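You operate a simulated robot arm through the tools that you are given. There is no shell and no other tool.

You are at the controls of a simulated two-armed robot. One attempt, no reset.

JOB
Put one level scoop of bhaji batter in each ring of the tray.
Fine: use the bhaji scoop, shake each scoop level over the tub, spill nothing, and lay the scoop back where it lay.

Only the result counts: the job must be done as asked and must still hold three seconds after the hand-in. Knocking over, shifting, dropping, spilling or breaking anything else fails it.

ROBOT AND FRAMES
Two 7-joint arms with four-finger grippers on one trunk that stands fixed in place. Base frame: the origin is at the foot of the trunk, x ahead of it, y to its left, z up. Lengths are in cm, angles in rad, forces in N, time in s.
The left shoulder is at [4, 18.1, 127.9], the right one opposite. With the tool pointing down near the work surface each hand reaches from about 30 to 82 cm from the base axis, measured 20 degrees to its own side. Payload 3.67 kg a hand.
Tool frame (each hand has its own): the origin (TCP) lies between the finger pads and is the grasp point; the fingertips stand 2.8 cm ahead of it; z points along the fingers, y is the line along which they close. Largest opening 11.2 cm; the body of the gripper starts 7.3 cm behind the TCP.
Orientation is told as [roll, pitch, yaw] about the base's x, y, z axes, in that order, counted from this pose: with the fingers straight down and closing along the base's y, the tool's x points along the base's -x, its y along +y and its z along -z.

CONTROLS
- The arms move only by the tool move_arm. It takes "left_motion", "right_motion" or both (then of equal length, played together; a hand with none holds still); each is a list of rows, each a list of 7 numbers: the gripper command, from -1 (fully open) to 1 (shut), values between in proportion, then the shift along the tool's x, y, z in cm, then the turn, a rotation vector about the tool's x, y, z in rad. In form: [[hand, tx, ty, tz, ax, ay, az], ...]. A call has 1 to 20 rows; each row shifts and turns the commanded pose from where the row before left it, along the tool's axes as they then stand. A row lasts 0.2 s, in which the tool goes at most 5 cm and 0.15 rad; a call with a longer step from one row to the next is refused whole, and so is a gripper value outside its range. A pose out of reach is approached as far as the arm can. The call stops where the force on the tool passes 50 N (or 10 N more than at its start, if that is more) or the arm is blocked; 0.2 s more then pass. The fingers move at their own pace and stop on an object; they squeeze with about 39 N. The grip force told is the motor's: it shows also when the fingers shut on nothing. Time passes only in rows, and 0.2 s behind the last, so rows that do not move let the fingers close. The reply holds the time, the measured pose of the TCP, the force on the tool along the base axes, the opening and the grip force, in the units named above and with some noise, with the torque about the TCP (base axes, N m) and any sound that the robot's microphone picked up.
- Cameras (640 x 400 px; columns grow to the right, rows downward): "scene" is now at [9.28, 5.22, 150.97]; the picture's right is [0.60, -0.80, -0.00], its down [-0.45, -0.33, -0.83] and it looks along [0.67, 0.50, -0.56] (base axes); focal length 347 px, centre (320, 200). "left" rides on the left gripper at [6, 1.8, -10.4] in its tool frame; the picture's right is [-0.29, 0.96, 0.00], its down [-0.80, -0.24, -0.55] and it looks along [-0.53, -0.16, 0.83] (tool axes); focal length 234 px, centre (320, 200). "right" rides on the right gripper at [6, -1.8, -10.4] in its tool frame; the picture's right is [0.29, 0.96, 0.00], its down [-0.80, 0.24, -0.55] and it looks along [-0.53, 0.16, 0.83] (tool axes); focal length 234 px, centre (320, 200). There is no depth. A picture from a camera that has moved, and an enlarged one, comes with that camera's place and axes in the base frame and with its lens.
- snapshot(camera): a new picture of that camera. The clock stands still meanwhile.
- raise_lower(by): slides the trunk up (or, below 0, down) by that many cm; the arms and the scene camera ride with it, the base frame stays. It gives what a move gives, with no picture.
- aim_head(pan, tilt): turns the head with the scene camera to pan (to the left, within 1.501 rad either way) and tilt (down, from -0.506 to 1.204), counted from straight ahead of the robot. It gives what a move gives.
- close_up(camera, box): a new picture of the part [left, top, right, bottom] of that camera's present view, enlarged. The clock stands still meanwhile.
- finish_job(): hands the job in; it is judged then, once.

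Places have to be worked out from the pictures, the camera data and where the tool is seen. Open the grippers and draw the arms clear of the work before you hand the job in, unless the task says otherwise.

The tools are called after ">>>" as a command line: name --argument value ..., lists and objects as JSON in quotes. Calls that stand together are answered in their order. move_arm: Moves the arms, as the interface text tells. Its arguments: {"type":"object","properties":{"left_motion":{"type":"array"},"right_motion":{"type":"array"}},"required":[]} The other tools are called the same way: raise_lower (by) slides the trunk up or down; aim_head (pan, tilt) turns the head that bears the scene camera; snapshot (camera) takes a picture; close_up (camera, box) takes an enlarged picture of a part of a camera's view; finish_job () hands the job in.

At the start:

```text
time_s: 0.0
left_position: [44.93, 48.31, 127.46]
left_tcp_rot: [0.0, 0.001, -0.001]
left_ft_force: [-0.3, -0.5, -0.8]
left_torque: [0.01, -0.01, 0.02]
left_width: 11.21
left_grip_force: 0.0
right_position: [42.44, 6.56, 125.65]
right_tcp_rot: [0.0, -0.001, 0.0]
right_ft_force: [0.4, 0.8, -0.3]
right_torque: [0.01, 0.0, 0.01]
right_width: 11.22
right_grip_force: 0.0
trunk travel left (down, up): [-40.0, 11.4]
head pan, tilt: [0.639, 0.59]
```

scene: 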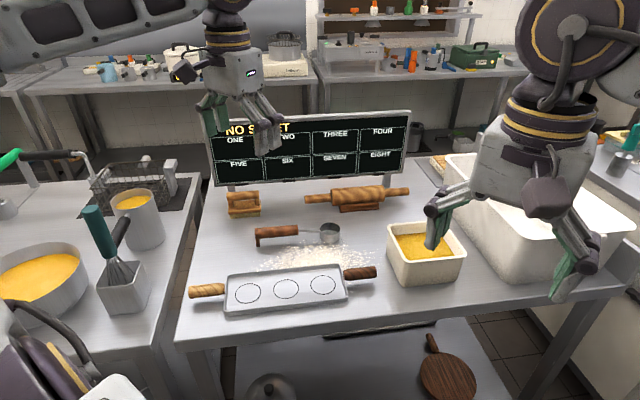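
right: 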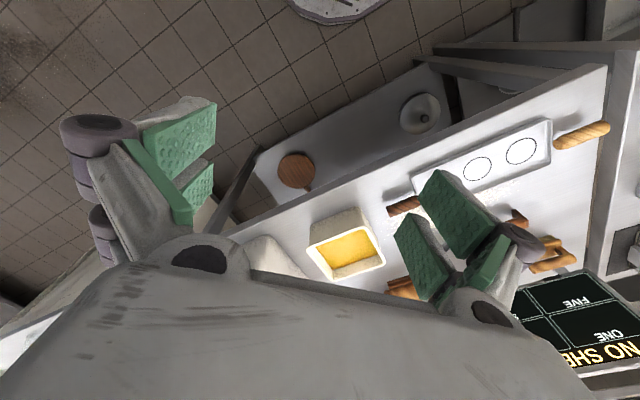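
left: 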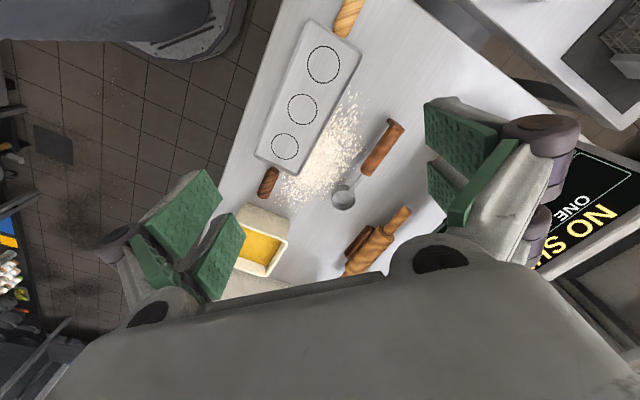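

The pictures show a table with a three-ring tray, a scoop with a wooden handle lying in or near flour, and a tub of yellow batter. I'll zoom in on these to work out their places.

>>> close_up --camera "scene" --box '[180, 170, 420, 320]'

>>> close_up --camera "scene" --box '[370, 200, 490, 300]'

>>> close_up --camera "left" --box '[220, 0, 460, 280]'

>>> close_up --camera "scene" --box '[200, 100, 420, 200]'

```text
2.67 times, centred on (300, 245) of scene
camera zoom: at [9.28, 5.22, 150.97], right [0.6, -0.8, 0.0], down [-0.45, -0.33, -0.83], along [0.67, 0.5, -0.56], focal length 925 px, centre (373, 80)
```

zoom: 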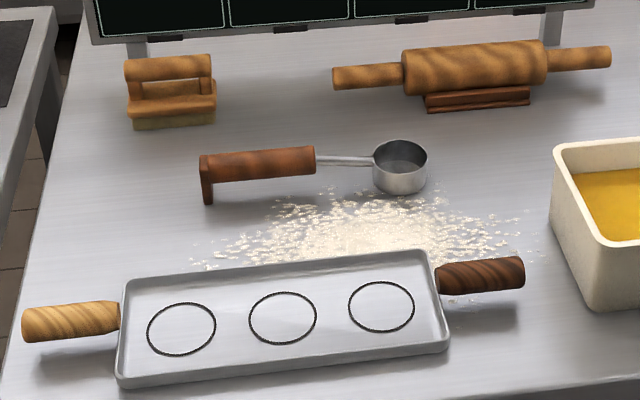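

```text
4.00 times, centred on (430, 250) of scene
camera zoom: at [9.28, 5.22, 150.97], right [0.6, -0.8, 0.0], down [-0.45, -0.33, -0.83], along [0.67, 0.5, -0.56], focal length 1387 px, centre (-120, 0)
```

zoom: 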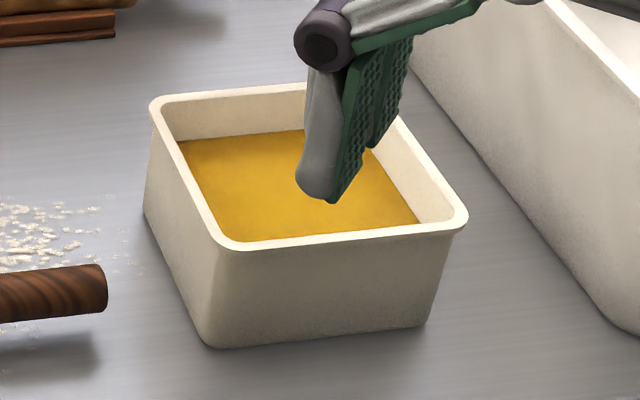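

```text
1.43 times, centred on (340, 140) of left
camera zoom: at [39.09, 50.02, 137.88], right [0.29, 0.96, 0.0], down [0.8, -0.24, 0.55], along [0.53, -0.16, -0.83], focal length 334 px, centre (291, 286)
```

zoom: 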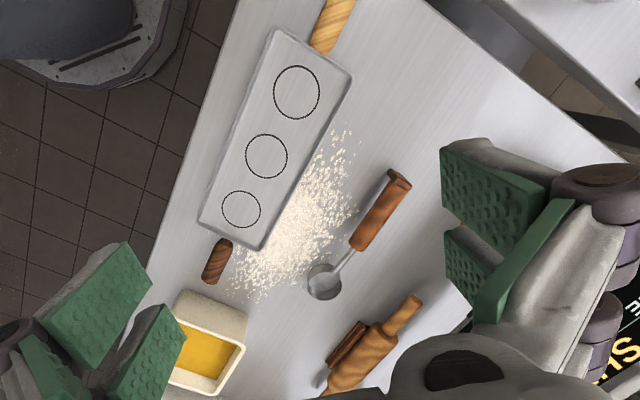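

```text
2.91 times, centred on (310, 150) of scene
camera zoom: at [9.28, 5.22, 150.97], right [0.6, -0.8, 0.0], down [-0.45, -0.33, -0.83], along [0.67, 0.5, -0.56], focal length 1009 px, centre (349, 346)
```

zoom: 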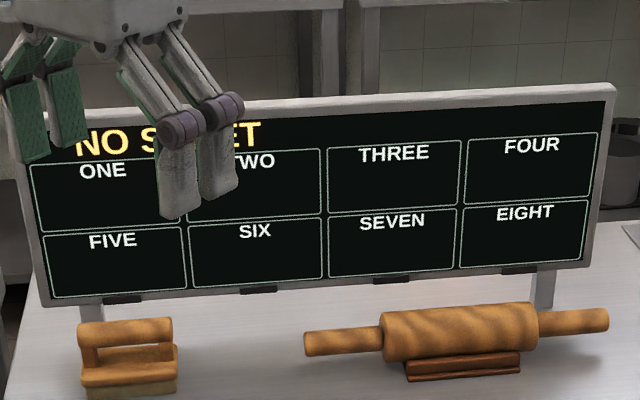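

From the scene and left views I triangulate these places:
- Scoop cup rim: about (69, 46, 92).
- Handle: runs to about (55, 60).
- Tub: about (73, 22).
- Rings: about (42, 49) to (54, 37).

I'll turn the left hand to line up with the handle and move above it. The right arm goes off to the right so it no longer blocks the view.

>>> move_arm --left_motion '[[-1, 0, 0, 0, 0, 0, 0.127], [-1, 0, 0, 0, 0, 0, 0.127], [-1, 0, 0, 0, 0, 0, 0.127], [-1, 0, 0, 0, 0, 0, 0.127], [-1, 0, 0, 0, 0, 0, 0.127], [-1, 0, 0, 0, 0, 0, 0.127], [-1, -0.83, 3.19, 2, 0, 0, 0], [-1, -0.83, 3.19, 2, 0, 0, 0], [-1, -0.83, 3.19, 2, 0, 0, 0], [-1, -0.83, 3.19, 2, 0, 0, 0], [-1, -0.83, 3.19, 2, 0, 0, 0]]' --right_motion '[[-1, 0, -3, 0, 0, 0, 0], [-1, 0, -4, 0, 0, 0, 0], [-1, 0, -4, 0, 0, 0, 0], [-1, 0, -4, 0, 0, 0, 0], [-1, 0, -4, 0, 0, 0, 0], [-1, 0, -4, 0, 0, 0, 0], [-1, 0, -2, 0, 0, 0, 0], [-1, 0, 0, 0, 0, 0, 0], [-1, 0, 0, 0, 0, 0, 0], [-1, 0, 0, 0, 0, 0, 0], [-1, 0, 0, 0, 0, 0, 0]]'

```text
time_s: 2.4
left_position: [58.9, 57.07, 117.26]
left_tcp_rot: [-0.002, 0.0, -0.762]
left_ft_force: [-0.2, 0.0, -0.5]
left_torque: [0.02, 0.05, 0.01]
left_width: 11.18
left_grip_force: 0.0
right_position: [42.52, -18.15, 125.63]
right_tcp_rot: [0.001, 0.003, 0.001]
right_ft_force: [0.1, 0.5, -1.1]
right_torque: [-0.01, 0.02, -0.01]
right_width: 11.22
right_grip_force: 0.0
trunk travel left (down, up): [-40.0, 11.4]
head pan, tilt: [0.639, 0.59]
```

The left hand is above the handle and the right arm is out of the way. I'll take new pictures from all the cameras.

>>> snapshot --camera "left"

>>> snapshot --camera "scene"

>>> snapshot --camera "right"

```text
taken
camera left: at [56.09, 62.36, 127.69], right [0.87, 0.49, 0.0], down [0.41, -0.72, 0.55], along [0.27, -0.48, -0.83], focal length 234 px, centre (320, 200)
```

left: 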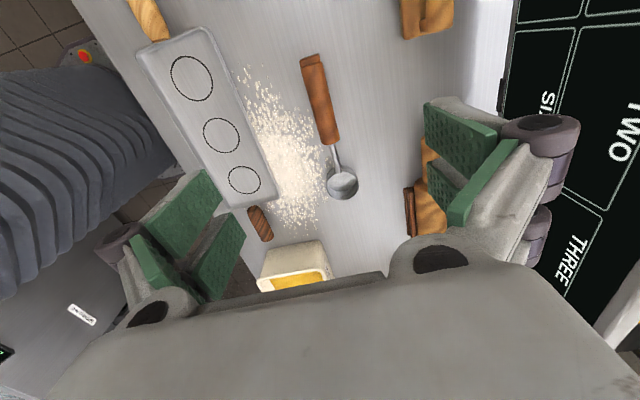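

```text
taken
camera scene: at [9.49, 5.28, 150.95], right [0.6, -0.8, 0.0], down [-0.45, -0.33, -0.83], along [0.67, 0.5, -0.56], focal length 347 px, centre (320, 200)
```

scene: 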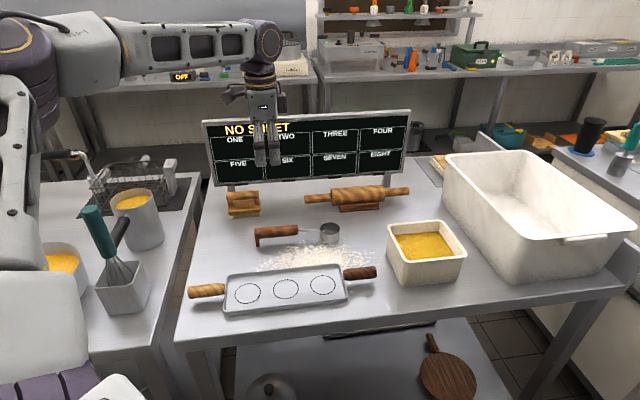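

```text
taken
camera right: at [36.51, -19.92, 136.0], right [-0.29, 0.96, 0.0], down [0.8, 0.24, 0.55], along [0.53, 0.16, -0.83], focal length 234 px, centre (320, 200)
```

right: 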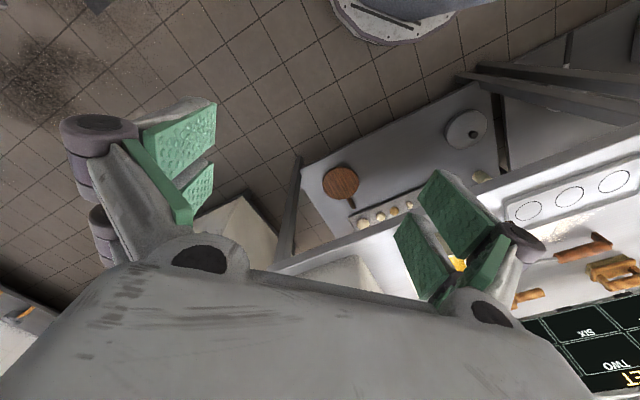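

The scoop is in clear view from the left hand now. I'll zoom in on the scoop, the tray and the tub.

>>> close_up --camera "left" --box '[260, 40, 400, 210]'

>>> close_up --camera "left" --box '[120, 10, 290, 220]'

>>> close_up --camera "scene" --box '[370, 200, 490, 300]'

>>> close_up --camera "scene" --box '[240, 210, 360, 270]'

>>> close_up --camera "scene" --box '[180, 250, 390, 320]'

```text
2.35 times, centred on (330, 125) of left
camera zoom: at [56.09, 62.36, 127.69], right [0.87, 0.49, 0.0], down [0.41, -0.72, 0.55], along [0.27, -0.48, -0.83], focal length 551 px, centre (296, 376)
```

zoom: 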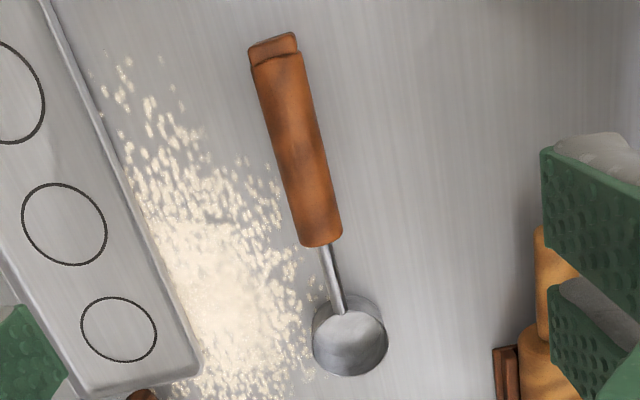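

```text
1.90 times, centred on (205, 115) of left
camera zoom: at [56.09, 62.36, 127.69], right [0.87, 0.49, 0.0], down [0.41, -0.72, 0.55], along [0.27, -0.48, -0.83], focal length 446 px, centre (539, 362)
```

zoom: 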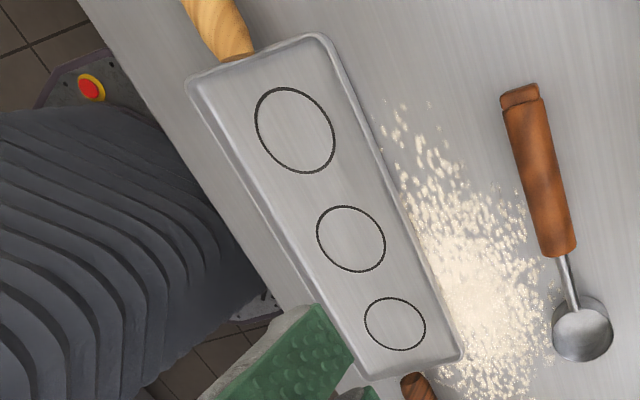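

```text
4.00 times, centred on (430, 250) of scene
camera zoom: at [9.49, 5.28, 150.95], right [0.6, -0.8, 0.0], down [-0.45, -0.33, -0.83], along [0.67, 0.5, -0.56], focal length 1387 px, centre (-120, 0)
```

zoom: 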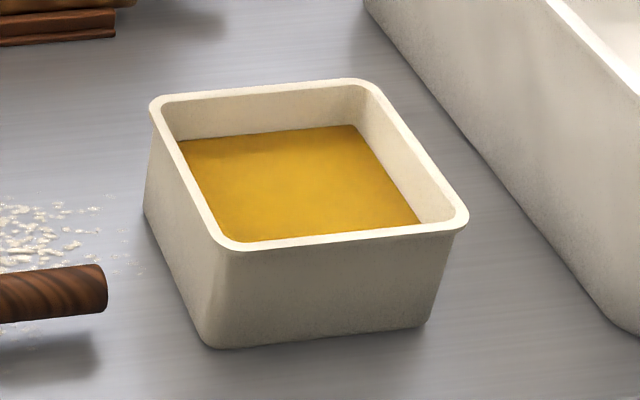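

```text
5.33 times, centred on (300, 240) of scene
camera zoom: at [9.49, 5.28, 150.95], right [0.6, -0.8, 0.0], down [-0.45, -0.33, -0.83], along [0.67, 0.5, -0.56], focal length 1849 px, centre (427, -13)
```

zoom: 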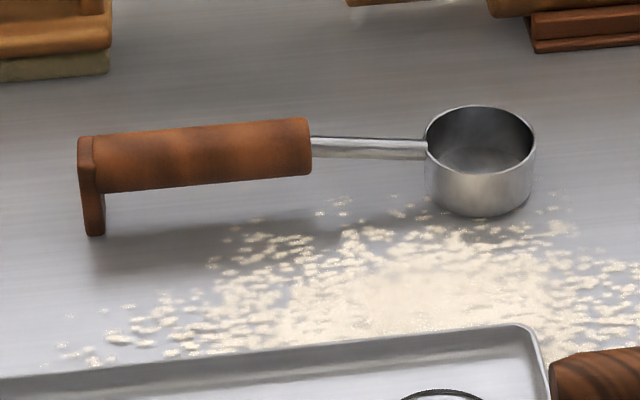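

```text
3.05 times, centred on (285, 285) of scene
camera zoom: at [9.49, 5.28, 150.95], right [0.6, -0.8, 0.0], down [-0.45, -0.33, -0.83], along [0.67, 0.5, -0.56], focal length 1057 px, centre (427, -59)
```

zoom: 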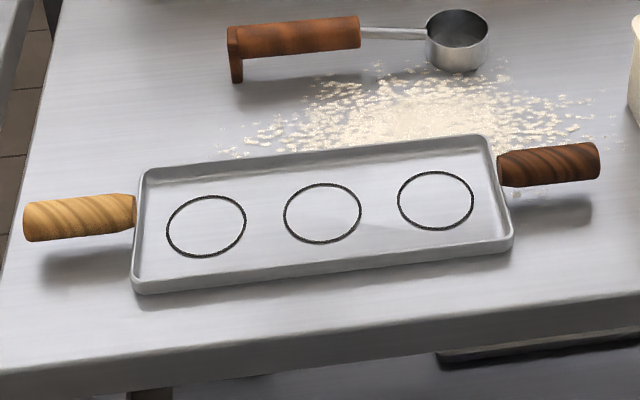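

Triangulated results:
- Cup rim centre: (69.6, 46.6, 92.7), about 5.4 across.
- Handle: from (63.4, 52.6) to (56.0, 60.1), axis at z about 93.4, direction 135°.
- Rings: (42.3, 49.9), (48.3, 43.8) and (54.3, 37.7), at z about 90.4.

Next I'll move the left hand to where it would hold the scoop for dipping, so its camera can measure the tub.

>>> move_arm --left_motion '[[-1, -3.48, -2.38, 0.4, 0, 0, 0.023], [-1, -3.48, -2.38, 0.4, 0, 0, 0], [-1, -3.48, -2.38, 0.4, 0, 0, 0], [-1, -3.48, -2.38, 0.4, 0, 0, 0], [-1, -3.48, -2.38, 0.4, 0, 0, 0], [-1, -3.48, -2.38, 0.4, 0, 0, 0], [-1, 0, 0, 0, 0, 0, 0]]'

>>> snapshot --camera "left"

>>> close_up --camera "left" --box '[260, 90, 420, 230]'

>>> snapshot --camera "scene"

```text
time_s: 4.0
left_position: [63.7, 32.13, 115.12]
left_tcp_rot: [-0.001, -0.001, -0.786]
left_ft_force: [-0.6, 0.3, -0.3]
left_torque: [0.01, -0.01, -0.03]
left_width: 11.23
left_grip_force: 0.0
right_position: [42.29, -18.19, 125.63]
right_tcp_rot: [0.0, 0.0, -0.001]
right_ft_force: [0.1, -0.6, -0.4]
right_torque: [-0.02, -0.02, 0.01]
right_width: 11.16
right_grip_force: 0.1
trunk travel left (down, up): [-40.0, 11.4]
head pan, tilt: [0.639, 0.59]
```

```text
taken
camera left: at [60.89, 37.5, 125.48], right [0.88, 0.47, 0.0], down [0.39, -0.73, 0.55], along [0.26, -0.49, -0.83], focal length 234 px, centre (320, 200)
```

left: 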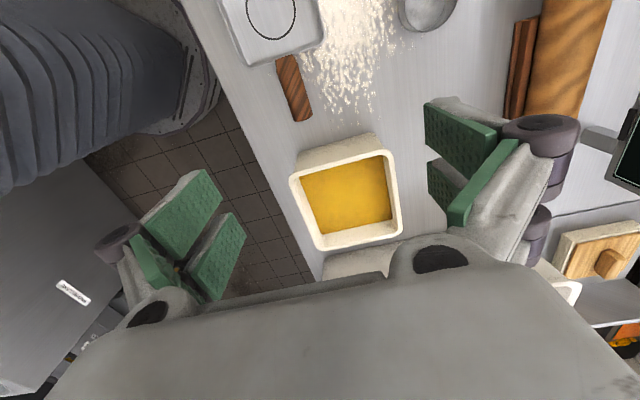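

```text
2.86 times, centred on (340, 160) of left
camera zoom: at [60.89, 37.5, 125.48], right [0.88, 0.47, 0.0], down [0.39, -0.73, 0.55], along [0.26, -0.49, -0.83], focal length 669 px, centre (263, 314)
```

zoom: 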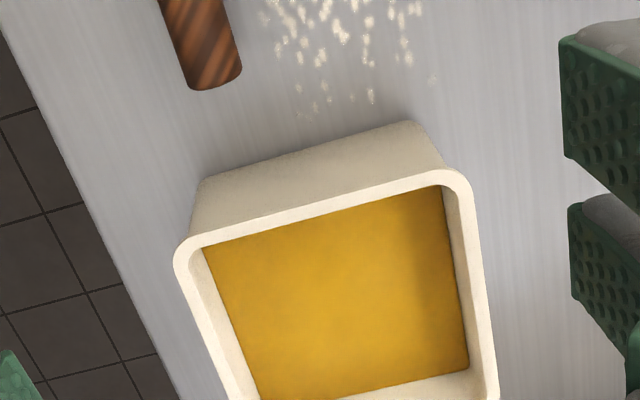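

```text
taken
camera scene: at [9.25, 5.29, 150.97], right [0.6, -0.8, 0.0], down [-0.45, -0.33, -0.83], along [0.67, 0.5, -0.56], focal length 347 px, centre (320, 200)
```

scene: 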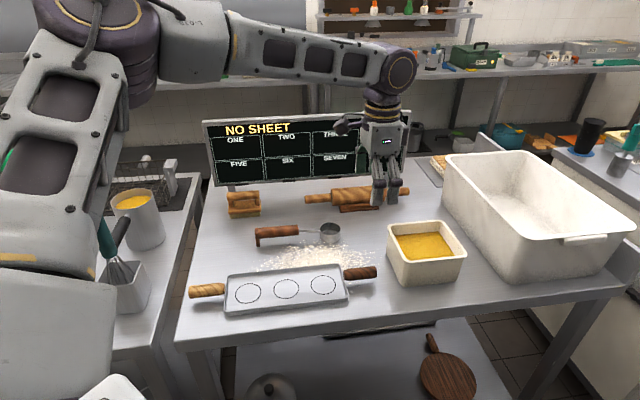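

From both cameras the tub rim corners come out near (64.5, 22.6), (73.7, 31.9), (83.5, 22.0) and (73.7, 13.1), at z about 98.4. The centre is about (73.8, 22.4) and the batter surface about z 95.5. Before picking anything up, I'll rehearse the pour in empty air: handle pointing toward the robot (yaw +45°), then a roll.

>>> move_arm --left_motion '[[-1, 0, 0, 0, 0, 0, -0.1428], [-1, 0, 0, 0, 0, 0, -0.1428], [-1, 0, 0, 0, 0, 0, -0.1428], [-1, 0, 0, 0, 0, 0, -0.1428], [-1, 0, 0, 0, 0, 0, -0.1428], [-1, 0, 0, 0, 0, 0, -0.1428], [-1, 0, 0, 0, 0, 0, -0.1428], [-1, 0, 0, 0, 0, 0, -0.1428], [-1, 0, 0, 0, 0, 0, -0.1428], [-1, 0, 0, 0, 0, 0, -0.1428], [-1, 0, 0, 0, 0, 0, -0.1428], [-1, 2.77, 3.2, 0.5, 0, 0, 0], [-1, 2.77, 3.2, 0.5, 0, 0, 0], [-1, 2.77, 3.2, 0.5, 0, 0, 0], [-1, 2.77, 3.2, 0.5, 0, 0, 0], [-1, 2.77, 3.2, 0.5, 0, 0, 0], [-1, 2.77, 3.2, 0.5, 0, 0, 0], [-1, 0, 0, 0, 0, 0, 0]]'

```text
time_s: 7.8
left_position: [38.2, 33.96, 112.16]
left_tcp_rot: [0.0, 0.0, 0.785]
left_ft_force: [-0.1, -0.6, 0.2]
left_torque: [0.01, -0.01, 0.03]
left_width: 11.17
left_grip_force: 0.0
right_position: [42.43, -18.28, 125.65]
right_tcp_rot: [0.001, 0.0, 0.001]
right_ft_force: [0.3, 0.1, 0.1]
right_torque: [0.01, 0.03, 0.0]
right_width: 11.19
right_grip_force: 0.0
trunk travel left (down, up): [-40.0, 11.4]
head pan, tilt: [0.639, 0.59]
```

The pose was reached exactly. Next I'll rehearse a roll of about 2.1 rad about the handle axis and see whether the wrist can do it.

>>> move_arm --left_motion '[[-1, 0, 0, 0, 0.14, 0, 0], [-1, 0, 0, 0, 0.14, 0, 0], [-1, 0, 0, 0, 0.14, 0, 0], [-1, 0, 0, 0, 0.14, 0, 0], [-1, 0, 0, 0, 0.14, 0, 0], [-1, 0, 0, 0, 0.14, 0, 0], [-1, 0, 0, 0, 0.14, 0, 0], [-1, 0, 0, 0, 0.14, 0, 0], [-1, 0, 0, 0, 0.14, 0, 0], [-1, 0, 0, 0, 0.14, 0, 0], [-1, 0, 0, 0, 0.14, 0, 0], [-1, 0, 0, 0, 0.14, 0, 0], [-1, 0, 0, 0, 0.14, 0, 0], [-1, 0, 0, 0, 0.14, 0, 0], [-1, 0, 0, 0, 0.14, 0, 0]]'

>>> snapshot --camera "scene"

```text
time_s: 11.0
left_position: [38.75, 34.74, 113.3]
left_tcp_rot: [-1.95, -0.002, 0.779]
left_ft_force: [0.4, 0.6, -0.2]
left_torque: [-0.01, 0.0, 0.05]
left_width: 11.22
left_grip_force: 0.1
left hand out of reach, approached as far as the arm can: row 14, 15
right_position: [42.43, -18.14, 125.69]
right_tcp_rot: [0.0, 0.001, -0.002]
right_ft_force: [-0.2, 0.3, -0.1]
right_torque: [0.02, 0.03, -0.01]
right_width: 11.18
right_grip_force: 0.1
trunk travel left (down, up): [-40.0, 11.4]
head pan, tilt: [0.639, 0.59]
```

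```text
taken
camera scene: at [9.24, 5.22, 150.98], right [0.6, -0.8, 0.0], down [-0.45, -0.33, -0.83], along [0.67, 0.5, -0.56], focal length 347 px, centre (320, 200)
```

scene: 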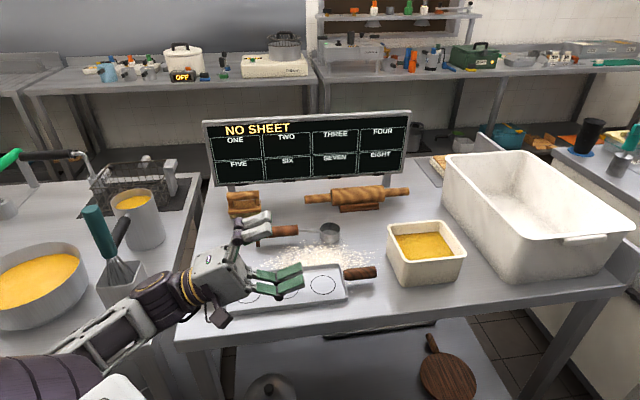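

The wrist can roll to about 1.9 rad, but in this yaw the body would swing near the left counter when pouring into ring 1. With yaw +90° the fingers point forward and the body stays off the table edge. I'll roll back, turn to that yaw and try it there.

>>> move_arm --left_motion '[[-1, 0, 0, 0, -0.14, 0, 0], [-1, 0, 0, 0, -0.14, 0, 0], [-1, 0, 0, 0, -0.14, 0, 0], [-1, 0, 0, 0, -0.14, 0, 0], [-1, 0, 0, 0, -0.14, 0, 0], [-1, 0, 0, 0, -0.14, 0, 0], [-1, 0, 0, 0, -0.14, 0, 0], [-1, 0, 0, 0, -0.14, 0, 0], [-1, 0, 0, 0, -0.14, 0, 0], [-1, 0, 0, 0, -0.14, 0, 0], [-1, 0, 0, 0, -0.14, 0, 0], [-1, 0, 0, 0, -0.14, 0, 0], [-1, 0, 0, 0, -0.14, 0, 0], [-1, 0, 0, 0, -0.14, 0, 0], [-1, 0, 0, 0, -0.14, 0, 0], [-1, 0, 0, 0, 0, 0, 0]]'

```text
time_s: 14.4
left_position: [38.8, 34.82, 113.37]
left_tcp_rot: [0.152, -0.005, 0.78]
left_ft_force: [-0.5, -0.4, 0.7]
left_torque: [0.02, -0.03, 0.04]
left_width: 11.19
left_grip_force: 0.0
right_position: [42.32, -18.21, 125.75]
right_tcp_rot: [0.0, -0.001, -0.001]
right_ft_force: [-0.2, -0.7, 1.1]
right_torque: [0.02, -0.01, 0.04]
right_width: 11.2
right_grip_force: 0.0
trunk travel left (down, up): [-40.0, 11.4]
head pan, tilt: [0.639, 0.59]
```

The commanded pose was clipped at the limit, so 0.15 rad of roll is left over. I'll correct that, turn to yaw +90° and move to the grip point for ring 2.

>>> move_arm --left_motion '[[-1, 0, 0, 0, 0.148, 0.005, 0], [-1, 0, 0, 0, 0, 0, -0.131], [-1, 0, 0, 0, 0, 0, -0.131], [-1, 0, 0, 0, 0, 0, -0.131], [-1, 0, 0, 0, 0, 0, -0.131], [-1, 0, 0, 0, 0, 0, -0.131], [-1, 0, 0, 0, 0, 0, -0.131], [-1, 1.67, -3.17, 0.4, 0, 0, 0], [-1, 1.67, -3.17, 0.4, 0, 0, 0], [-1, 1.67, -3.17, 0.4, 0, 0, 0], [-1, 0, 0, 0, 0, 0, 0]]'

```text
time_s: 16.8
left_position: [48.33, 29.7, 112.04]
left_tcp_rot: [0.006, -0.002, 1.566]
left_ft_force: [-1.1, 0.2, 0.0]
left_torque: [0.01, -0.02, 0.01]
left_width: 11.2
left_grip_force: 0.2
right_position: [42.3, -18.08, 125.77]
right_tcp_rot: [0.001, 0.0, 0.001]
right_ft_force: [0.4, 0.7, -0.2]
right_torque: [-0.03, -0.01, -0.01]
right_width: 11.18
right_grip_force: 0.1
trunk travel left (down, up): [-40.0, 11.4]
head pan, tilt: [0.639, 0.59]
```

Yaw +90° is reachable, so I'll rehearse the roll here.

>>> move_arm --left_motion '[[-1, 0, 0, 0, 0.14, 0, 0], [-1, 0, 0, 0, 0.14, 0, 0], [-1, 0, 0, 0, 0.14, 0, 0], [-1, 0, 0, 0, 0.14, 0, 0], [-1, 0, 0, 0, 0.14, 0, 0], [-1, 0, 0, 0, 0.14, 0, 0], [-1, 0, 0, 0, 0.14, 0, 0], [-1, 0, 0, 0, 0.14, 0, 0], [-1, 0, 0, 0, 0.14, 0, 0], [-1, 0, 0, 0, 0.14, 0, 0], [-1, 0, 0, 0, 0.14, 0, 0], [-1, 0, 0, 0, 0.14, 0, 0], [-1, 0, 0, 0, 0.14, 0, 0], [-1, 0, 0, 0, 0.14, 0, 0], [-1, 0, 0, 0, 0.14, 0, 0]]'

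>>> snapshot --camera "scene"

```text
time_s: 20.0
left_position: [53.46, 29.43, 112.63]
left_tcp_rot: [-2.077, -0.294, 1.457]
left_ft_force: [-0.6, 1.1, -0.3]
left_torque: [0.05, 0.01, -0.07]
left_width: 11.21
left_grip_force: 0.0
left hand out of reach, approached as far as the arm can: row 6, 7, 8, 9
right_position: [42.35, -18.09, 125.66]
right_tcp_rot: [-0.001, -0.001, 0.0]
right_ft_force: [0.5, -0.8, 1.2]
right_torque: [-0.05, 0.02, 0.04]
right_width: 11.19
right_grip_force: 0.1
trunk travel left (down, up): [-40.0, 11.4]
head pan, tilt: [0.639, 0.59]
```

```text
taken
camera scene: at [9.35, 5.26, 150.96], right [0.6, -0.8, 0.0], down [-0.45, -0.33, -0.83], along [0.67, 0.5, -0.56], focal length 347 px, centre (320, 200)
```

scene: 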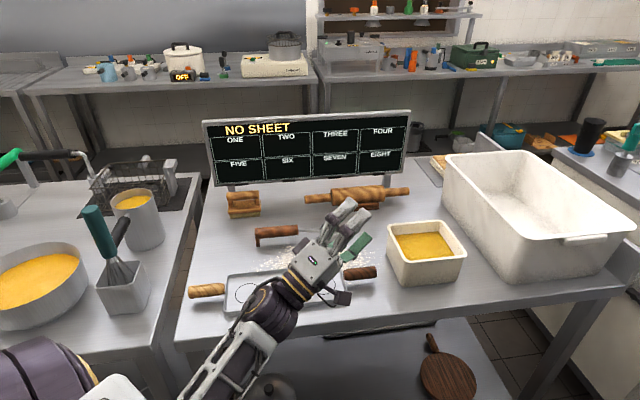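

Rows 6 to 9 went out of reach on the way, so that yaw has a gap in its wrist range. I'll roll back and try an in-between yaw.

>>> move_arm --left_motion '[[-1, 0, 0, 0, -0.14, 0, 0], [-1, 0, 0, 0, -0.14, 0, 0], [-1, 0, 0, 0, -0.14, 0, 0], [-1, 0, 0, 0, -0.14, 0, 0], [-1, 0, 0, 0, -0.14, 0, 0], [-1, 0, 0, 0, -0.14, 0, 0], [-1, 0, 0, 0, -0.14, 0, 0], [-1, 0, 0, 0, -0.14, 0, 0], [-1, 0, 0, 0, -0.14, 0, 0], [-1, 0, 0, 0, -0.14, 0, 0], [-1, 0, 0, 0, -0.14, 0, 0], [-1, 0, 0, 0, -0.14, 0, 0], [-1, 0, 0, 0, -0.14, 0, 0], [-1, 0, 0, 0, -0.14, 0, 0], [-1, 0, 0, 0, -0.14, 0, 0], [-1, 0, 0, 0, 0, 0, 0]]'

```text
time_s: 23.4
left_position: [52.9, 30.03, 111.56]
left_tcp_rot: [0.008, 0.0, 1.565]
left_ft_force: [0.1, -0.3, -0.3]
left_torque: [-0.01, -0.05, -0.03]
left_width: 11.19
left_grip_force: 0.1
right_position: [42.4, -18.11, 125.84]
right_tcp_rot: [-0.002, 0.0, 0.001]
right_ft_force: [-1.4, 0.0, 0.0]
right_torque: [-0.02, -0.03, -0.03]
right_width: 11.21
right_grip_force: 0.1
trunk travel left (down, up): [-40.0, 11.4]
head pan, tilt: [0.639, 0.59]
```

Next I'll try yaw +60°, at the matching grip point for ring 2 at (41.3, 31.7).

>>> move_arm --left_motion '[[-1, 0, 0, 0, 0, 0, 0.13], [-1, 0, 0, 0, 0, 0, 0.13], [-1, 0, 0, 0, 0, 0, 0.13], [-1, 0, 0, 0, 0, 0, 0.128], [-1, 1.44, 3.63, 0, 0, 0, 0], [-1, 1.44, 3.63, 0, 0, 0, 0], [-1, 1.44, 3.63, 0, 0, 0, 0], [-1, 0, 0, 0, 0.14, 0, 0], [-1, 0, 0, 0, 0.14, 0, 0], [-1, 0, 0, 0, 0.14, 0, 0], [-1, 0, 0, 0, 0.14, 0, 0], [-1, 0, 0, 0, 0.14, 0, 0], [-1, 0, 0, 0, 0.14, 0, 0], [-1, 0, 0, 0, 0.14, 0, 0], [-1, 0, 0, 0, 0.14, 0, 0], [-1, 0, 0, 0, 0.14, 0, 0], [-1, 0, 0, 0, 0.14, 0, 0], [-1, 0, 0, 0, 0.14, 0, 0], [-1, 0, 0, 0, 0.14, 0, 0], [-1, 0, 0, 0, 0.14, 0, 0]]'

>>> snapshot --camera "scene"

```text
time_s: 27.8
left_position: [40.49, 33.46, 106.37]
left_tcp_rot: [-1.582, 0.08, 1.041]
left_ft_force: [1.0, -0.8, -0.4]
left_torque: [-0.04, 0.0, -0.02]
left_width: 11.18
left_grip_force: 0.1
left hand out of reach, approached as far as the arm can: row 12, 13, 14, 19, 20
right_position: [42.36, -18.21, 125.72]
right_tcp_rot: [0.0, 0.001, 0.001]
right_ft_force: [0.2, -0.3, -0.1]
right_torque: [0.01, -0.03, 0.0]
right_width: 11.2
right_grip_force: 0.1
trunk travel left (down, up): [-40.0, 11.4]
head pan, tilt: [0.639, 0.59]
stopped in row 20 (left hand): the arm was blocked; the commanded pose is now the measured one
```

```text
taken
camera scene: at [9.3, 5.24, 150.98], right [0.6, -0.8, 0.0], down [-0.45, -0.33, -0.83], along [0.67, 0.5, -0.56], focal length 347 px, centre (320, 200)
```

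scene: 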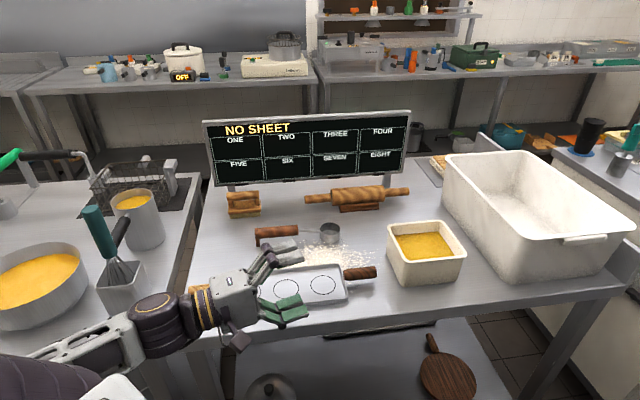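

At yaw +60° the arm hits its limits part-way through the roll, so I'll drop this option. I'll roll back while lifting a little.

>>> move_arm --left_motion '[[-1, 0, 0, 0, -0.14, 0, 0], [-1, 0, 0, 0, -0.14, 0, 0], [-1, 0, 0, 0, -0.14, 0, 0], [-1, 0, 0, 0, -0.14, 0, 0], [-1, 0, 0, 0, -0.14, 0, 0], [-1, 0, 0, 0, -0.14, 0, 0], [-1, 0, 0, 0, -0.14, 0, 0], [-1, 0, 0, 0, -0.14, 0, 0], [-1, 0, 0, 0, -0.14, 0, 0], [-1, 0, 0, 0, -0.14, 0, 0], [-1, 0, 0, 0, -0.14, 0, 0], [-1, 0, 0, 0, 0, 0, 0]]'

>>> snapshot --camera "scene"

```text
time_s: 30.4
left_position: [40.92, 33.93, 106.13]
left_tcp_rot: [-0.043, 0.079, 1.044]
left_ft_force: [-0.5, -0.2, -0.2]
left_torque: [0.0, -0.02, 0.02]
left_width: 11.2
left_grip_force: 0.1
left hand out of reach, approached as far as the arm can: row 4
right_position: [42.5, -18.13, 125.58]
right_tcp_rot: [-0.001, 0.001, 0.0]
right_ft_force: [0.2, 0.0, 0.9]
right_torque: [-0.03, 0.05, -0.01]
right_width: 11.17
right_grip_force: 0.1
trunk travel left (down, up): [-40.0, 11.4]
head pan, tilt: [0.639, 0.59]
```

```text
taken
camera scene: at [9.4, 5.26, 150.96], right [0.6, -0.8, 0.0], down [-0.45, -0.33, -0.83], along [0.67, 0.5, -0.56], focal length 347 px, centre (320, 200)
```

scene: 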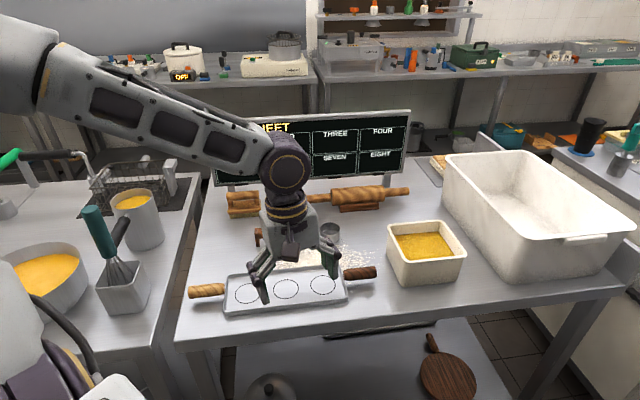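

Everything is still in place. Next I'll rehearse the pour at yaw -45°, the way the scoop lies, rolling the other way so the fingers point away from the robot. First I'll square up and move there.

>>> move_arm --left_motion '[[-1, 0, 0, -1, -0.043, -0.079, 0], [-1, 0, 0, -1, 0, 0, 0.1407], [-1, 0, 0, -1, 0, 0, 0.1407], [-1, 0, 0, -1, 0, 0, 0.1407], [-1, 0, 0, -1, 0, 0, 0.1407], [-1, 0, 0, -1, 0, 0, 0.1407], [-1, 0, 0, 0, 0, 0, 0.1407], [-1, 0, 0, 0, 0, 0, 0.1407], [-1, 0, 0, 0, 0, 0, 0.1407], [-1, 0, 0, 0, 0, 0, 0.1407], [-1, 0, 0, 0, 0, 0, 0.1407], [-1, 0, 0, 0, 0, 0, 0.1407], [-1, 0, 0, 0, 0, 0, 0.1407], [-1, 0, 0, 0, 0, 0, 0.1407], [-1, 3.15, 2.44, 0, 0, 0, 0], [-1, 3.15, 2.44, 0, 0, 0, 0], [-1, 3.15, 2.44, 0, 0, 0, 0], [-1, 3.15, 2.44, 0, 0, 0, 0], [-1, 3.15, 2.44, 0, 0, 0, 0], [-1, 0, 0, 0, 0, 0, 0]]'

>>> move_arm --left_motion '[[-1, 0, 0, 0, -0.14, 0, 0], [-1, 0, 0, 0, -0.14, 0, 0], [-1, 0, 0, 0, -0.14, 0, 0], [-1, 0, 0, 0, -0.14, 0, 0], [-1, 0, 0, 0, -0.14, 0, 0], [-1, 0, 0, 0, -0.14, 0, 0], [-1, 0, 0, 0, -0.14, 0, 0], [-1, 0, 0, 0, -0.14, 0, 0], [-1, 0, 0, 0, -0.14, 0, 0], [-1, 0, 0, 0, -0.14, 0, 0], [-1, 0, 0, 0, -0.14, 0, 0], [-1, 0, 0, 0, -0.14, 0, 0], [-1, 0, 0, 0, -0.14, 0, 0], [-1, 0, 0, 0, -0.14, 0, 0]]'

>>> snapshot --camera "scene"

```text
time_s: 34.6
left_position: [38.47, 53.81, 112.14]
left_tcp_rot: [-0.001, 0.001, -0.786]
left_ft_force: [0.1, 0.4, -0.3]
left_torque: [0.01, -0.01, 0.0]
left_width: 11.2
left_grip_force: 0.1
right_position: [42.32, -18.28, 125.7]
right_tcp_rot: [0.0, -0.001, 0.0]
right_ft_force: [-0.6, -0.1, 0.9]
right_torque: [-0.01, 0.0, -0.02]
right_width: 11.19
right_grip_force: 0.1
trunk travel left (down, up): [-40.0, 11.4]
head pan, tilt: [0.639, 0.59]
```

```text
time_s: 37.6
left_position: [42.24, 56.57, 111.61]
left_tcp_rot: [1.961, 0.0, -0.784]
left_ft_force: [0.4, 0.0, 0.0]
left_torque: [0.0, 0.0, -0.01]
left_width: 11.23
left_grip_force: 0.0
left hand out of reach, approached as far as the arm can: row 6, 7, 8, 9
right_position: [42.4, -18.13, 125.76]
right_tcp_rot: [0.0, 0.0, -0.001]
right_ft_force: [-0.7, -0.8, 0.1]
right_torque: [-0.03, 0.0, -0.01]
right_width: 11.21
right_grip_force: 0.0
trunk travel left (down, up): [-40.0, 11.4]
head pan, tilt: [0.639, 0.59]
```

```text
taken
camera scene: at [9.33, 5.28, 150.97], right [0.6, -0.8, 0.0], down [-0.45, -0.33, -0.83], along [0.67, 0.5, -0.56], focal length 347 px, centre (320, 200)
```

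scene: 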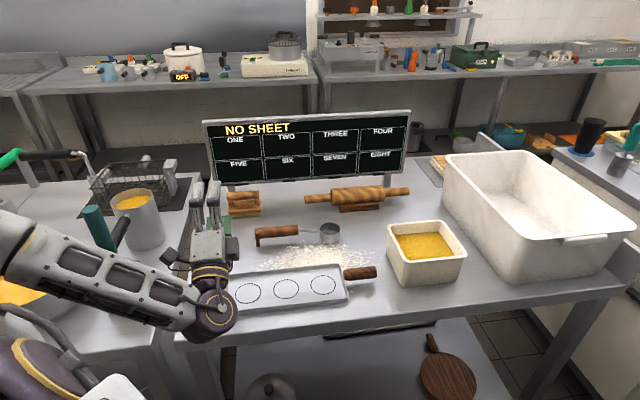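

At this height the wrist folds too close to the shoulder. The real pour height is lower, and a raised trunk would give more room. I'll roll back, raise the trunk and repeat the rehearsal at pouring height.

>>> move_arm --left_motion '[[-1, 0, 0, 0, 0.14, 0, 0], [-1, 0, 0, 0, 0.14, 0, 0], [-1, 0, 0, 0, 0.14, 0, 0], [-1, 0, 0, 0, 0.14, 0, 0], [-1, 0, 0, 0, 0.14, 0, 0], [-1, 0, 0, 0, 0.14, 0, 0], [-1, 0, 0, 0, 0.14, 0, 0], [-1, 0, 0, 0, 0.14, 0, 0], [-1, 0, 0, 0, 0.14, 0, 0], [-1, 0, 0, 0, 0.14, 0, 0], [-1, 0, 0, 0, 0.14, 0, 0], [-1, 0, 0, 0, 0.14, 0, 0], [-1, 0, 0, 0, 0.14, 0, 0], [-1, 0, 0, 0, 0.14, 0, 0], [-1, 0, 0, 0, 0, 0, 0]]'

>>> raise_lower --by 11

```text
time_s: 40.8
left_position: [42.23, 56.54, 111.75]
left_tcp_rot: [-0.002, 0.0, -0.787]
left_ft_force: [-0.2, 0.0, 0.1]
left_torque: [0.0, -0.04, -0.01]
left_width: 11.21
left_grip_force: 0.1
right_position: [42.28, -18.2, 125.66]
right_tcp_rot: [-0.001, 0.0, 0.0]
right_ft_force: [-0.6, 0.2, 0.7]
right_torque: [0.0, -0.04, 0.02]
right_width: 11.17
right_grip_force: 0.1
trunk travel left (down, up): [-40.0, 11.4]
head pan, tilt: [0.639, 0.59]
```

```text
time_s: 42.2
left_position: [42.33, 56.44, 122.62]
left_tcp_rot: [-0.001, 0.001, -0.786]
left_ft_force: [-0.1, -0.5, -0.7]
left_torque: [-0.02, 0.0, -0.01]
left_width: 11.2
left_grip_force: 0.1
right_position: [42.39, -18.15, 136.73]
right_tcp_rot: [0.0, -0.001, 0.0]
right_ft_force: [-0.7, -0.1, -0.8]
right_torque: [0.01, 0.01, 0.02]
right_width: 11.22
right_grip_force: 0.1
trunk travel left (down, up): [-51.0, 0.4]
head pan, tilt: [0.639, 0.59]
```

The trunk is raised. Next I'll turn to yaw +90°, go to the ring 2 grip point at z about 102, and rehearse the roll there.

>>> move_arm --left_motion '[[0, 0, 0, 0, 0, 0, -0.1386], [0, 0, 0, 0, 0, 0, -0.1386], [0, 0, 0, 0, 0, 0, -0.1386], [0, 0, 0, 0, 0, 0, -0.1386], [0, 0, 0, 0, 0, 0, -0.1386], [0, 0, 0, 0, 0, 0, -0.1386], [0, 0, 0, 0, 0, 0, -0.1386], [0, 0, 0, 0, 0, 0, -0.1386], [0, 0, 0, 0, 0, 0, -0.1386], [0, 0, 0, 0, 0, 0, -0.1386], [0, 0, 0, 0, 0, 0, -0.1386], [0, 0, 0, 0, 0, 0, -0.1386], [0, 0, 0, 0, 0, 0, -0.1386], [0, 0, 0, 0, 0, 0, -0.1386], [0, 0, 0, 0, 0, 0, -0.1386], [0, 0, 0, 0, 0, 0, -0.1386], [0, 0, 0, 0, 0, 0, -0.1386]]'

>>> move_arm --left_motion '[[0, 3.8, -0.86, 2.86, 0, 0, 0], [0, 3.8, -0.86, 2.86, 0, 0, 0], [0, 3.8, -0.86, 2.86, 0, 0, 0], [0, 3.8, -0.86, 2.86, 0, 0, 0], [0, 3.8, -0.86, 2.86, 0, 0, 0], [0, 3.8, -0.86, 2.86, 0, 0, 0], [0, 3.8, -0.86, 2.86, 0, 0, 0], [0, 0, 0, 0, 0, 0, 0]]'

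>>> move_arm --left_motion '[[0, 0, 0, 0, 0.14, 0, 0], [0, 0, 0, 0, 0.14, 0, 0], [0, 0, 0, 0, 0.14, 0, 0], [0, 0, 0, 0, 0.14, 0, 0], [0, 0, 0, 0, 0.14, 0, 0], [0, 0, 0, 0, 0.14, 0, 0], [0, 0, 0, 0, 0.14, 0, 0], [0, 0, 0, 0, 0.14, 0, 0], [0, 0, 0, 0, 0.14, 0, 0], [0, 0, 0, 0, 0.14, 0, 0], [0, 0, 0, 0, 0.14, 0, 0]]'

>>> snapshot --camera "scene"

```text
time_s: 45.8
left_position: [42.28, 56.64, 122.72]
left_tcp_rot: [-0.001, -0.002, 1.574]
left_ft_force: [0.9, 0.3, 1.2]
left_torque: [0.04, 0.0, 0.0]
left_width: 5.59
left_grip_force: 0.1
right_position: [42.4, -18.14, 136.68]
right_tcp_rot: [-0.001, 0.001, -0.002]
right_ft_force: [0.1, 0.7, 0.7]
right_torque: [-0.04, 0.02, 0.01]
right_width: 11.22
right_grip_force: 0.1
trunk travel left (down, up): [-51.0, 0.4]
head pan, tilt: [0.639, 0.59]
```

```text
time_s: 47.6
left_position: [48.43, 30.07, 102.44]
left_tcp_rot: [0.0, -0.001, 1.57]
left_ft_force: [0.5, 0.2, -0.2]
left_torque: [-0.02, -0.01, -0.01]
left_width: 5.57
left_grip_force: 0.0
right_position: [42.3, -18.1, 136.71]
right_tcp_rot: [0.0, 0.0, 0.0]
right_ft_force: [-0.2, 0.3, 1.3]
right_torque: [-0.03, 0.0, 0.01]
right_width: 11.21
right_grip_force: 0.2
trunk travel left (down, up): [-51.0, 0.4]
head pan, tilt: [0.639, 0.59]
```

```text
time_s: 50.0
left_position: [48.41, 29.98, 102.67]
left_tcp_rot: [-1.542, -0.003, 1.571]
left_ft_force: [0.7, 0.6, 0.1]
left_torque: [0.0, -0.04, -0.01]
left_width: 5.61
left_grip_force: 0.1
right_position: [42.43, -18.28, 136.58]
right_tcp_rot: [0.0, 0.0, 0.001]
right_ft_force: [-0.3, 0.3, 0.8]
right_torque: [-0.01, -0.02, -0.02]
right_width: 11.21
right_grip_force: 0.2
trunk travel left (down, up): [-51.0, 0.4]
head pan, tilt: [0.639, 0.59]
```

```text
taken
camera scene: at [9.29, 5.11, 161.98], right [0.6, -0.8, 0.0], down [-0.45, -0.33, -0.83], along [0.67, 0.5, -0.56], focal length 347 px, centre (320, 200)
```

scene: 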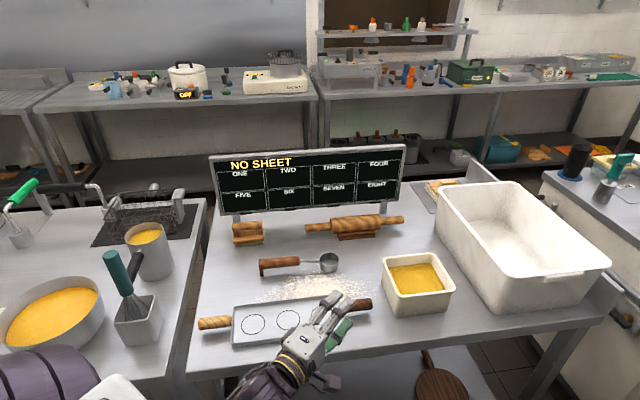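

With the trunk raised the roll runs cleanly. I'll roll further and find the limit.

>>> move_arm --left_motion '[[0, 0, 0, 0, 0.12, 0, 0], [0, 0, 0, 0, 0.12, 0, 0], [0, 0, 0, 0, 0.12, 0, 0], [0, 0, 0, 0, 0.12, 0, 0], [0, 0, 0, 0, 0.12, 0, 0], [0, 0, 0, 0, 0.12, 0, 0], [0, 0, 0, 0, 0.12, 0, 0]]'

>>> snapshot --camera "scene"

```text
time_s: 51.6
left_position: [48.38, 29.88, 102.65]
left_tcp_rot: [-2.382, 0.0, 1.573]
left_ft_force: [-0.3, -0.3, -0.2]
left_torque: [0.03, -0.01, -0.02]
left_width: 5.58
left_grip_force: 0.2
right_position: [42.47, -18.16, 136.67]
right_tcp_rot: [-0.001, 0.001, 0.0]
right_ft_force: [-0.6, 0.4, -0.2]
right_torque: [-0.01, -0.03, 0.01]
right_width: 11.21
right_grip_force: 0.0
trunk travel left (down, up): [-51.0, 0.4]
head pan, tilt: [0.639, 0.59]
```

```text
taken
camera scene: at [9.38, 5.22, 161.97], right [0.6, -0.8, 0.0], down [-0.45, -0.33, -0.83], along [0.67, 0.5, -0.56], focal length 347 px, centre (320, 200)
```

scene: 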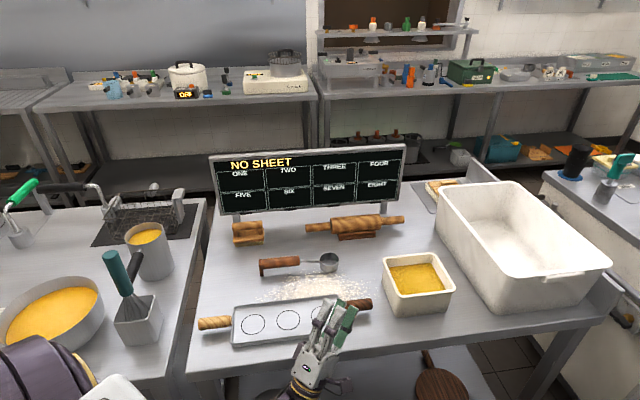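

The roll reaches 2.38 rad with the TCP holding its place, so yaw +90° with the trunk raised is my pouring posture. I'll roll back, rise, and return to the scoop's yaw of -45°.

>>> move_arm --left_motion '[[0, 0, 0, 0, -0.14, 0, 0], [0, 0, 0, 0, -0.14, 0, 0], [0, 0, 0, 0, -0.14, 0, 0], [0, 0, 0, 0, -0.14, 0, 0], [0, 0, 0, 0, -0.14, 0, 0], [0, 0, 0, 0, -0.14, 0, 0], [0, 0, 0, 0, -0.14, 0, 0], [0, 0, 0, 0, -0.14, 0, 0], [0, 0, 0, 0, -0.14, 0, 0], [0, 0, 0, 0, -0.14, 0, 0], [0, 0, 0, 0, -0.14, 0, 0], [0, 0, 0, 0, -0.14, 0, 0], [0, 0, 0, 0, -0.14, 0, 0], [0, 0, 0, 0, -0.14, 0, 0], [0, 0, 0, 0, -0.14, 0, 0], [0, 0, 0, 0, -0.14, 0, 0], [0, 0, 0, 0, -0.142, 0, 0], [0, 0, 0, -4, 0, 0, 0], [0, 0, 0, -4, 0, 0, 0], [0, 0, 0, -4, 0, 0, 0]]'

>>> move_arm --left_motion '[[-1, 0, 0, 0, 0, 0, 0.1386], [-1, 0, 0, 0, 0, 0, 0.1386], [-1, 0, 0, 0, 0, 0, 0.1386], [-1, 0, 0, 0, 0, 0, 0.1386], [-1, 0, 0, 0, 0, 0, 0.1386], [-1, 0, 0, 0, 0, 0, 0.1386], [-1, 0, 0, 0, 0, 0, 0.1386], [-1, 0, 0, 0, 0, 0, 0.1386], [-1, 0, 0, 0, 0, 0, 0.1386], [-1, 0, 0, 0, 0, 0, 0.1386], [-1, 0, 0, 0, 0, 0, 0.1386], [-1, 0, 0, 0, 0, 0, 0.1386], [-1, 0, 0, 0, 0, 0, 0.1386], [-1, 0, 0, 0, 0, 0, 0.1386], [-1, 0, 0, 0, 0, 0, 0.1386], [-1, 0, 0, 0, 0, 0, 0.1386], [-1, 0, 0, 0, 0, 0, 0.1386], [-1, 0, 0, 0, 0, 0, 0]]'

```text
time_s: 55.2
left_position: [47.31, 39.84, 102.2]
left_tcp_rot: [-0.014, -0.205, 1.62]
left_ft_force: [1.0, 0.2, -0.6]
left_torque: [-0.03, -0.01, 0.01]
left_width: 5.58
left_grip_force: 0.0
left hand out of reach, approached as far as the arm can: row 17
right_position: [42.56, -18.0, 136.63]
right_tcp_rot: [0.0, 0.002, 0.0]
right_ft_force: [0.2, 0.9, 0.0]
right_torque: [-0.08, 0.0, 0.0]
right_width: 11.21
right_grip_force: 0.0
trunk travel left (down, up): [-51.0, 0.4]
head pan, tilt: [0.639, 0.59]
stopped in row 17 (left hand): the arm was blocked; the commanded pose is now the measured one
```

```text
time_s: 59.0
left_position: [47.26, 39.85, 102.46]
left_tcp_rot: [0.157, 0.132, -0.73]
left_ft_force: [0.3, 0.7, 0.9]
left_torque: [0.02, 0.04, -0.02]
left_width: 11.2
left_grip_force: 0.2
right_position: [42.32, -18.19, 136.72]
right_tcp_rot: [0.0, 0.0, 0.002]
right_ft_force: [0.4, 0.2, -0.3]
right_torque: [0.02, 0.02, 0.0]
right_width: 11.21
right_grip_force: 0.0
trunk travel left (down, up): [-51.0, 0.4]
head pan, tilt: [0.639, 0.59]
```

Near the end of the roll-back the arm ran into a joint limit and drifted about 10 cm, so I'll need to keep rolls smaller and check that they repeat. For now I'll level out, rise and look at the scene.

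>>> move_arm --left_motion '[[-1, 0, 0, -2, 0, 0, 0], [-1, 0, 0, -3, 0.08, -0.066, 0.027], [-1, 0, 0, -3, 0.077, -0.066, 0.028], [-1, 0, 0, -3, 0, 0, 0], [-1, 0, 0, 0, 0, 0, 0]]'

>>> snapshot --camera "scene"

```text
time_s: 59.7
left_position: [46.75, 46.57, 108.16]
left_tcp_rot: [0.181, 0.169, -0.685]
left_ft_force: [0.6, -0.3, -0.1]
left_torque: [-0.01, 0.02, 0.03]
left_width: 11.21
left_grip_force: 0.1
left hand out of reach, approached as far as the arm can: row 2, 3
right_position: [42.54, -18.21, 136.67]
right_tcp_rot: [0.001, 0.002, 0.0]
right_ft_force: [0.2, -0.2, 0.5]
right_torque: [0.02, 0.01, -0.02]
right_width: 11.2
right_grip_force: 0.0
trunk travel left (down, up): [-51.0, 0.4]
head pan, tilt: [0.639, 0.59]
stopped in row 3 (left hand): the arm was blocked; the commanded pose is now the measured one
```

```text
taken
camera scene: at [9.48, 5.25, 161.96], right [0.6, -0.8, 0.0], down [-0.45, -0.33, -0.83], along [0.67, 0.5, -0.56], focal length 347 px, centre (320, 200)
```

scene: 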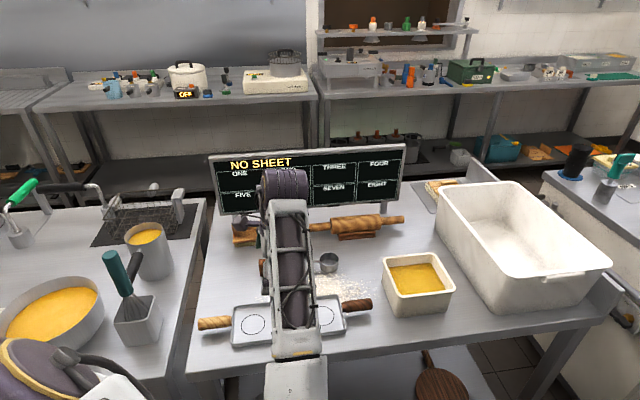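

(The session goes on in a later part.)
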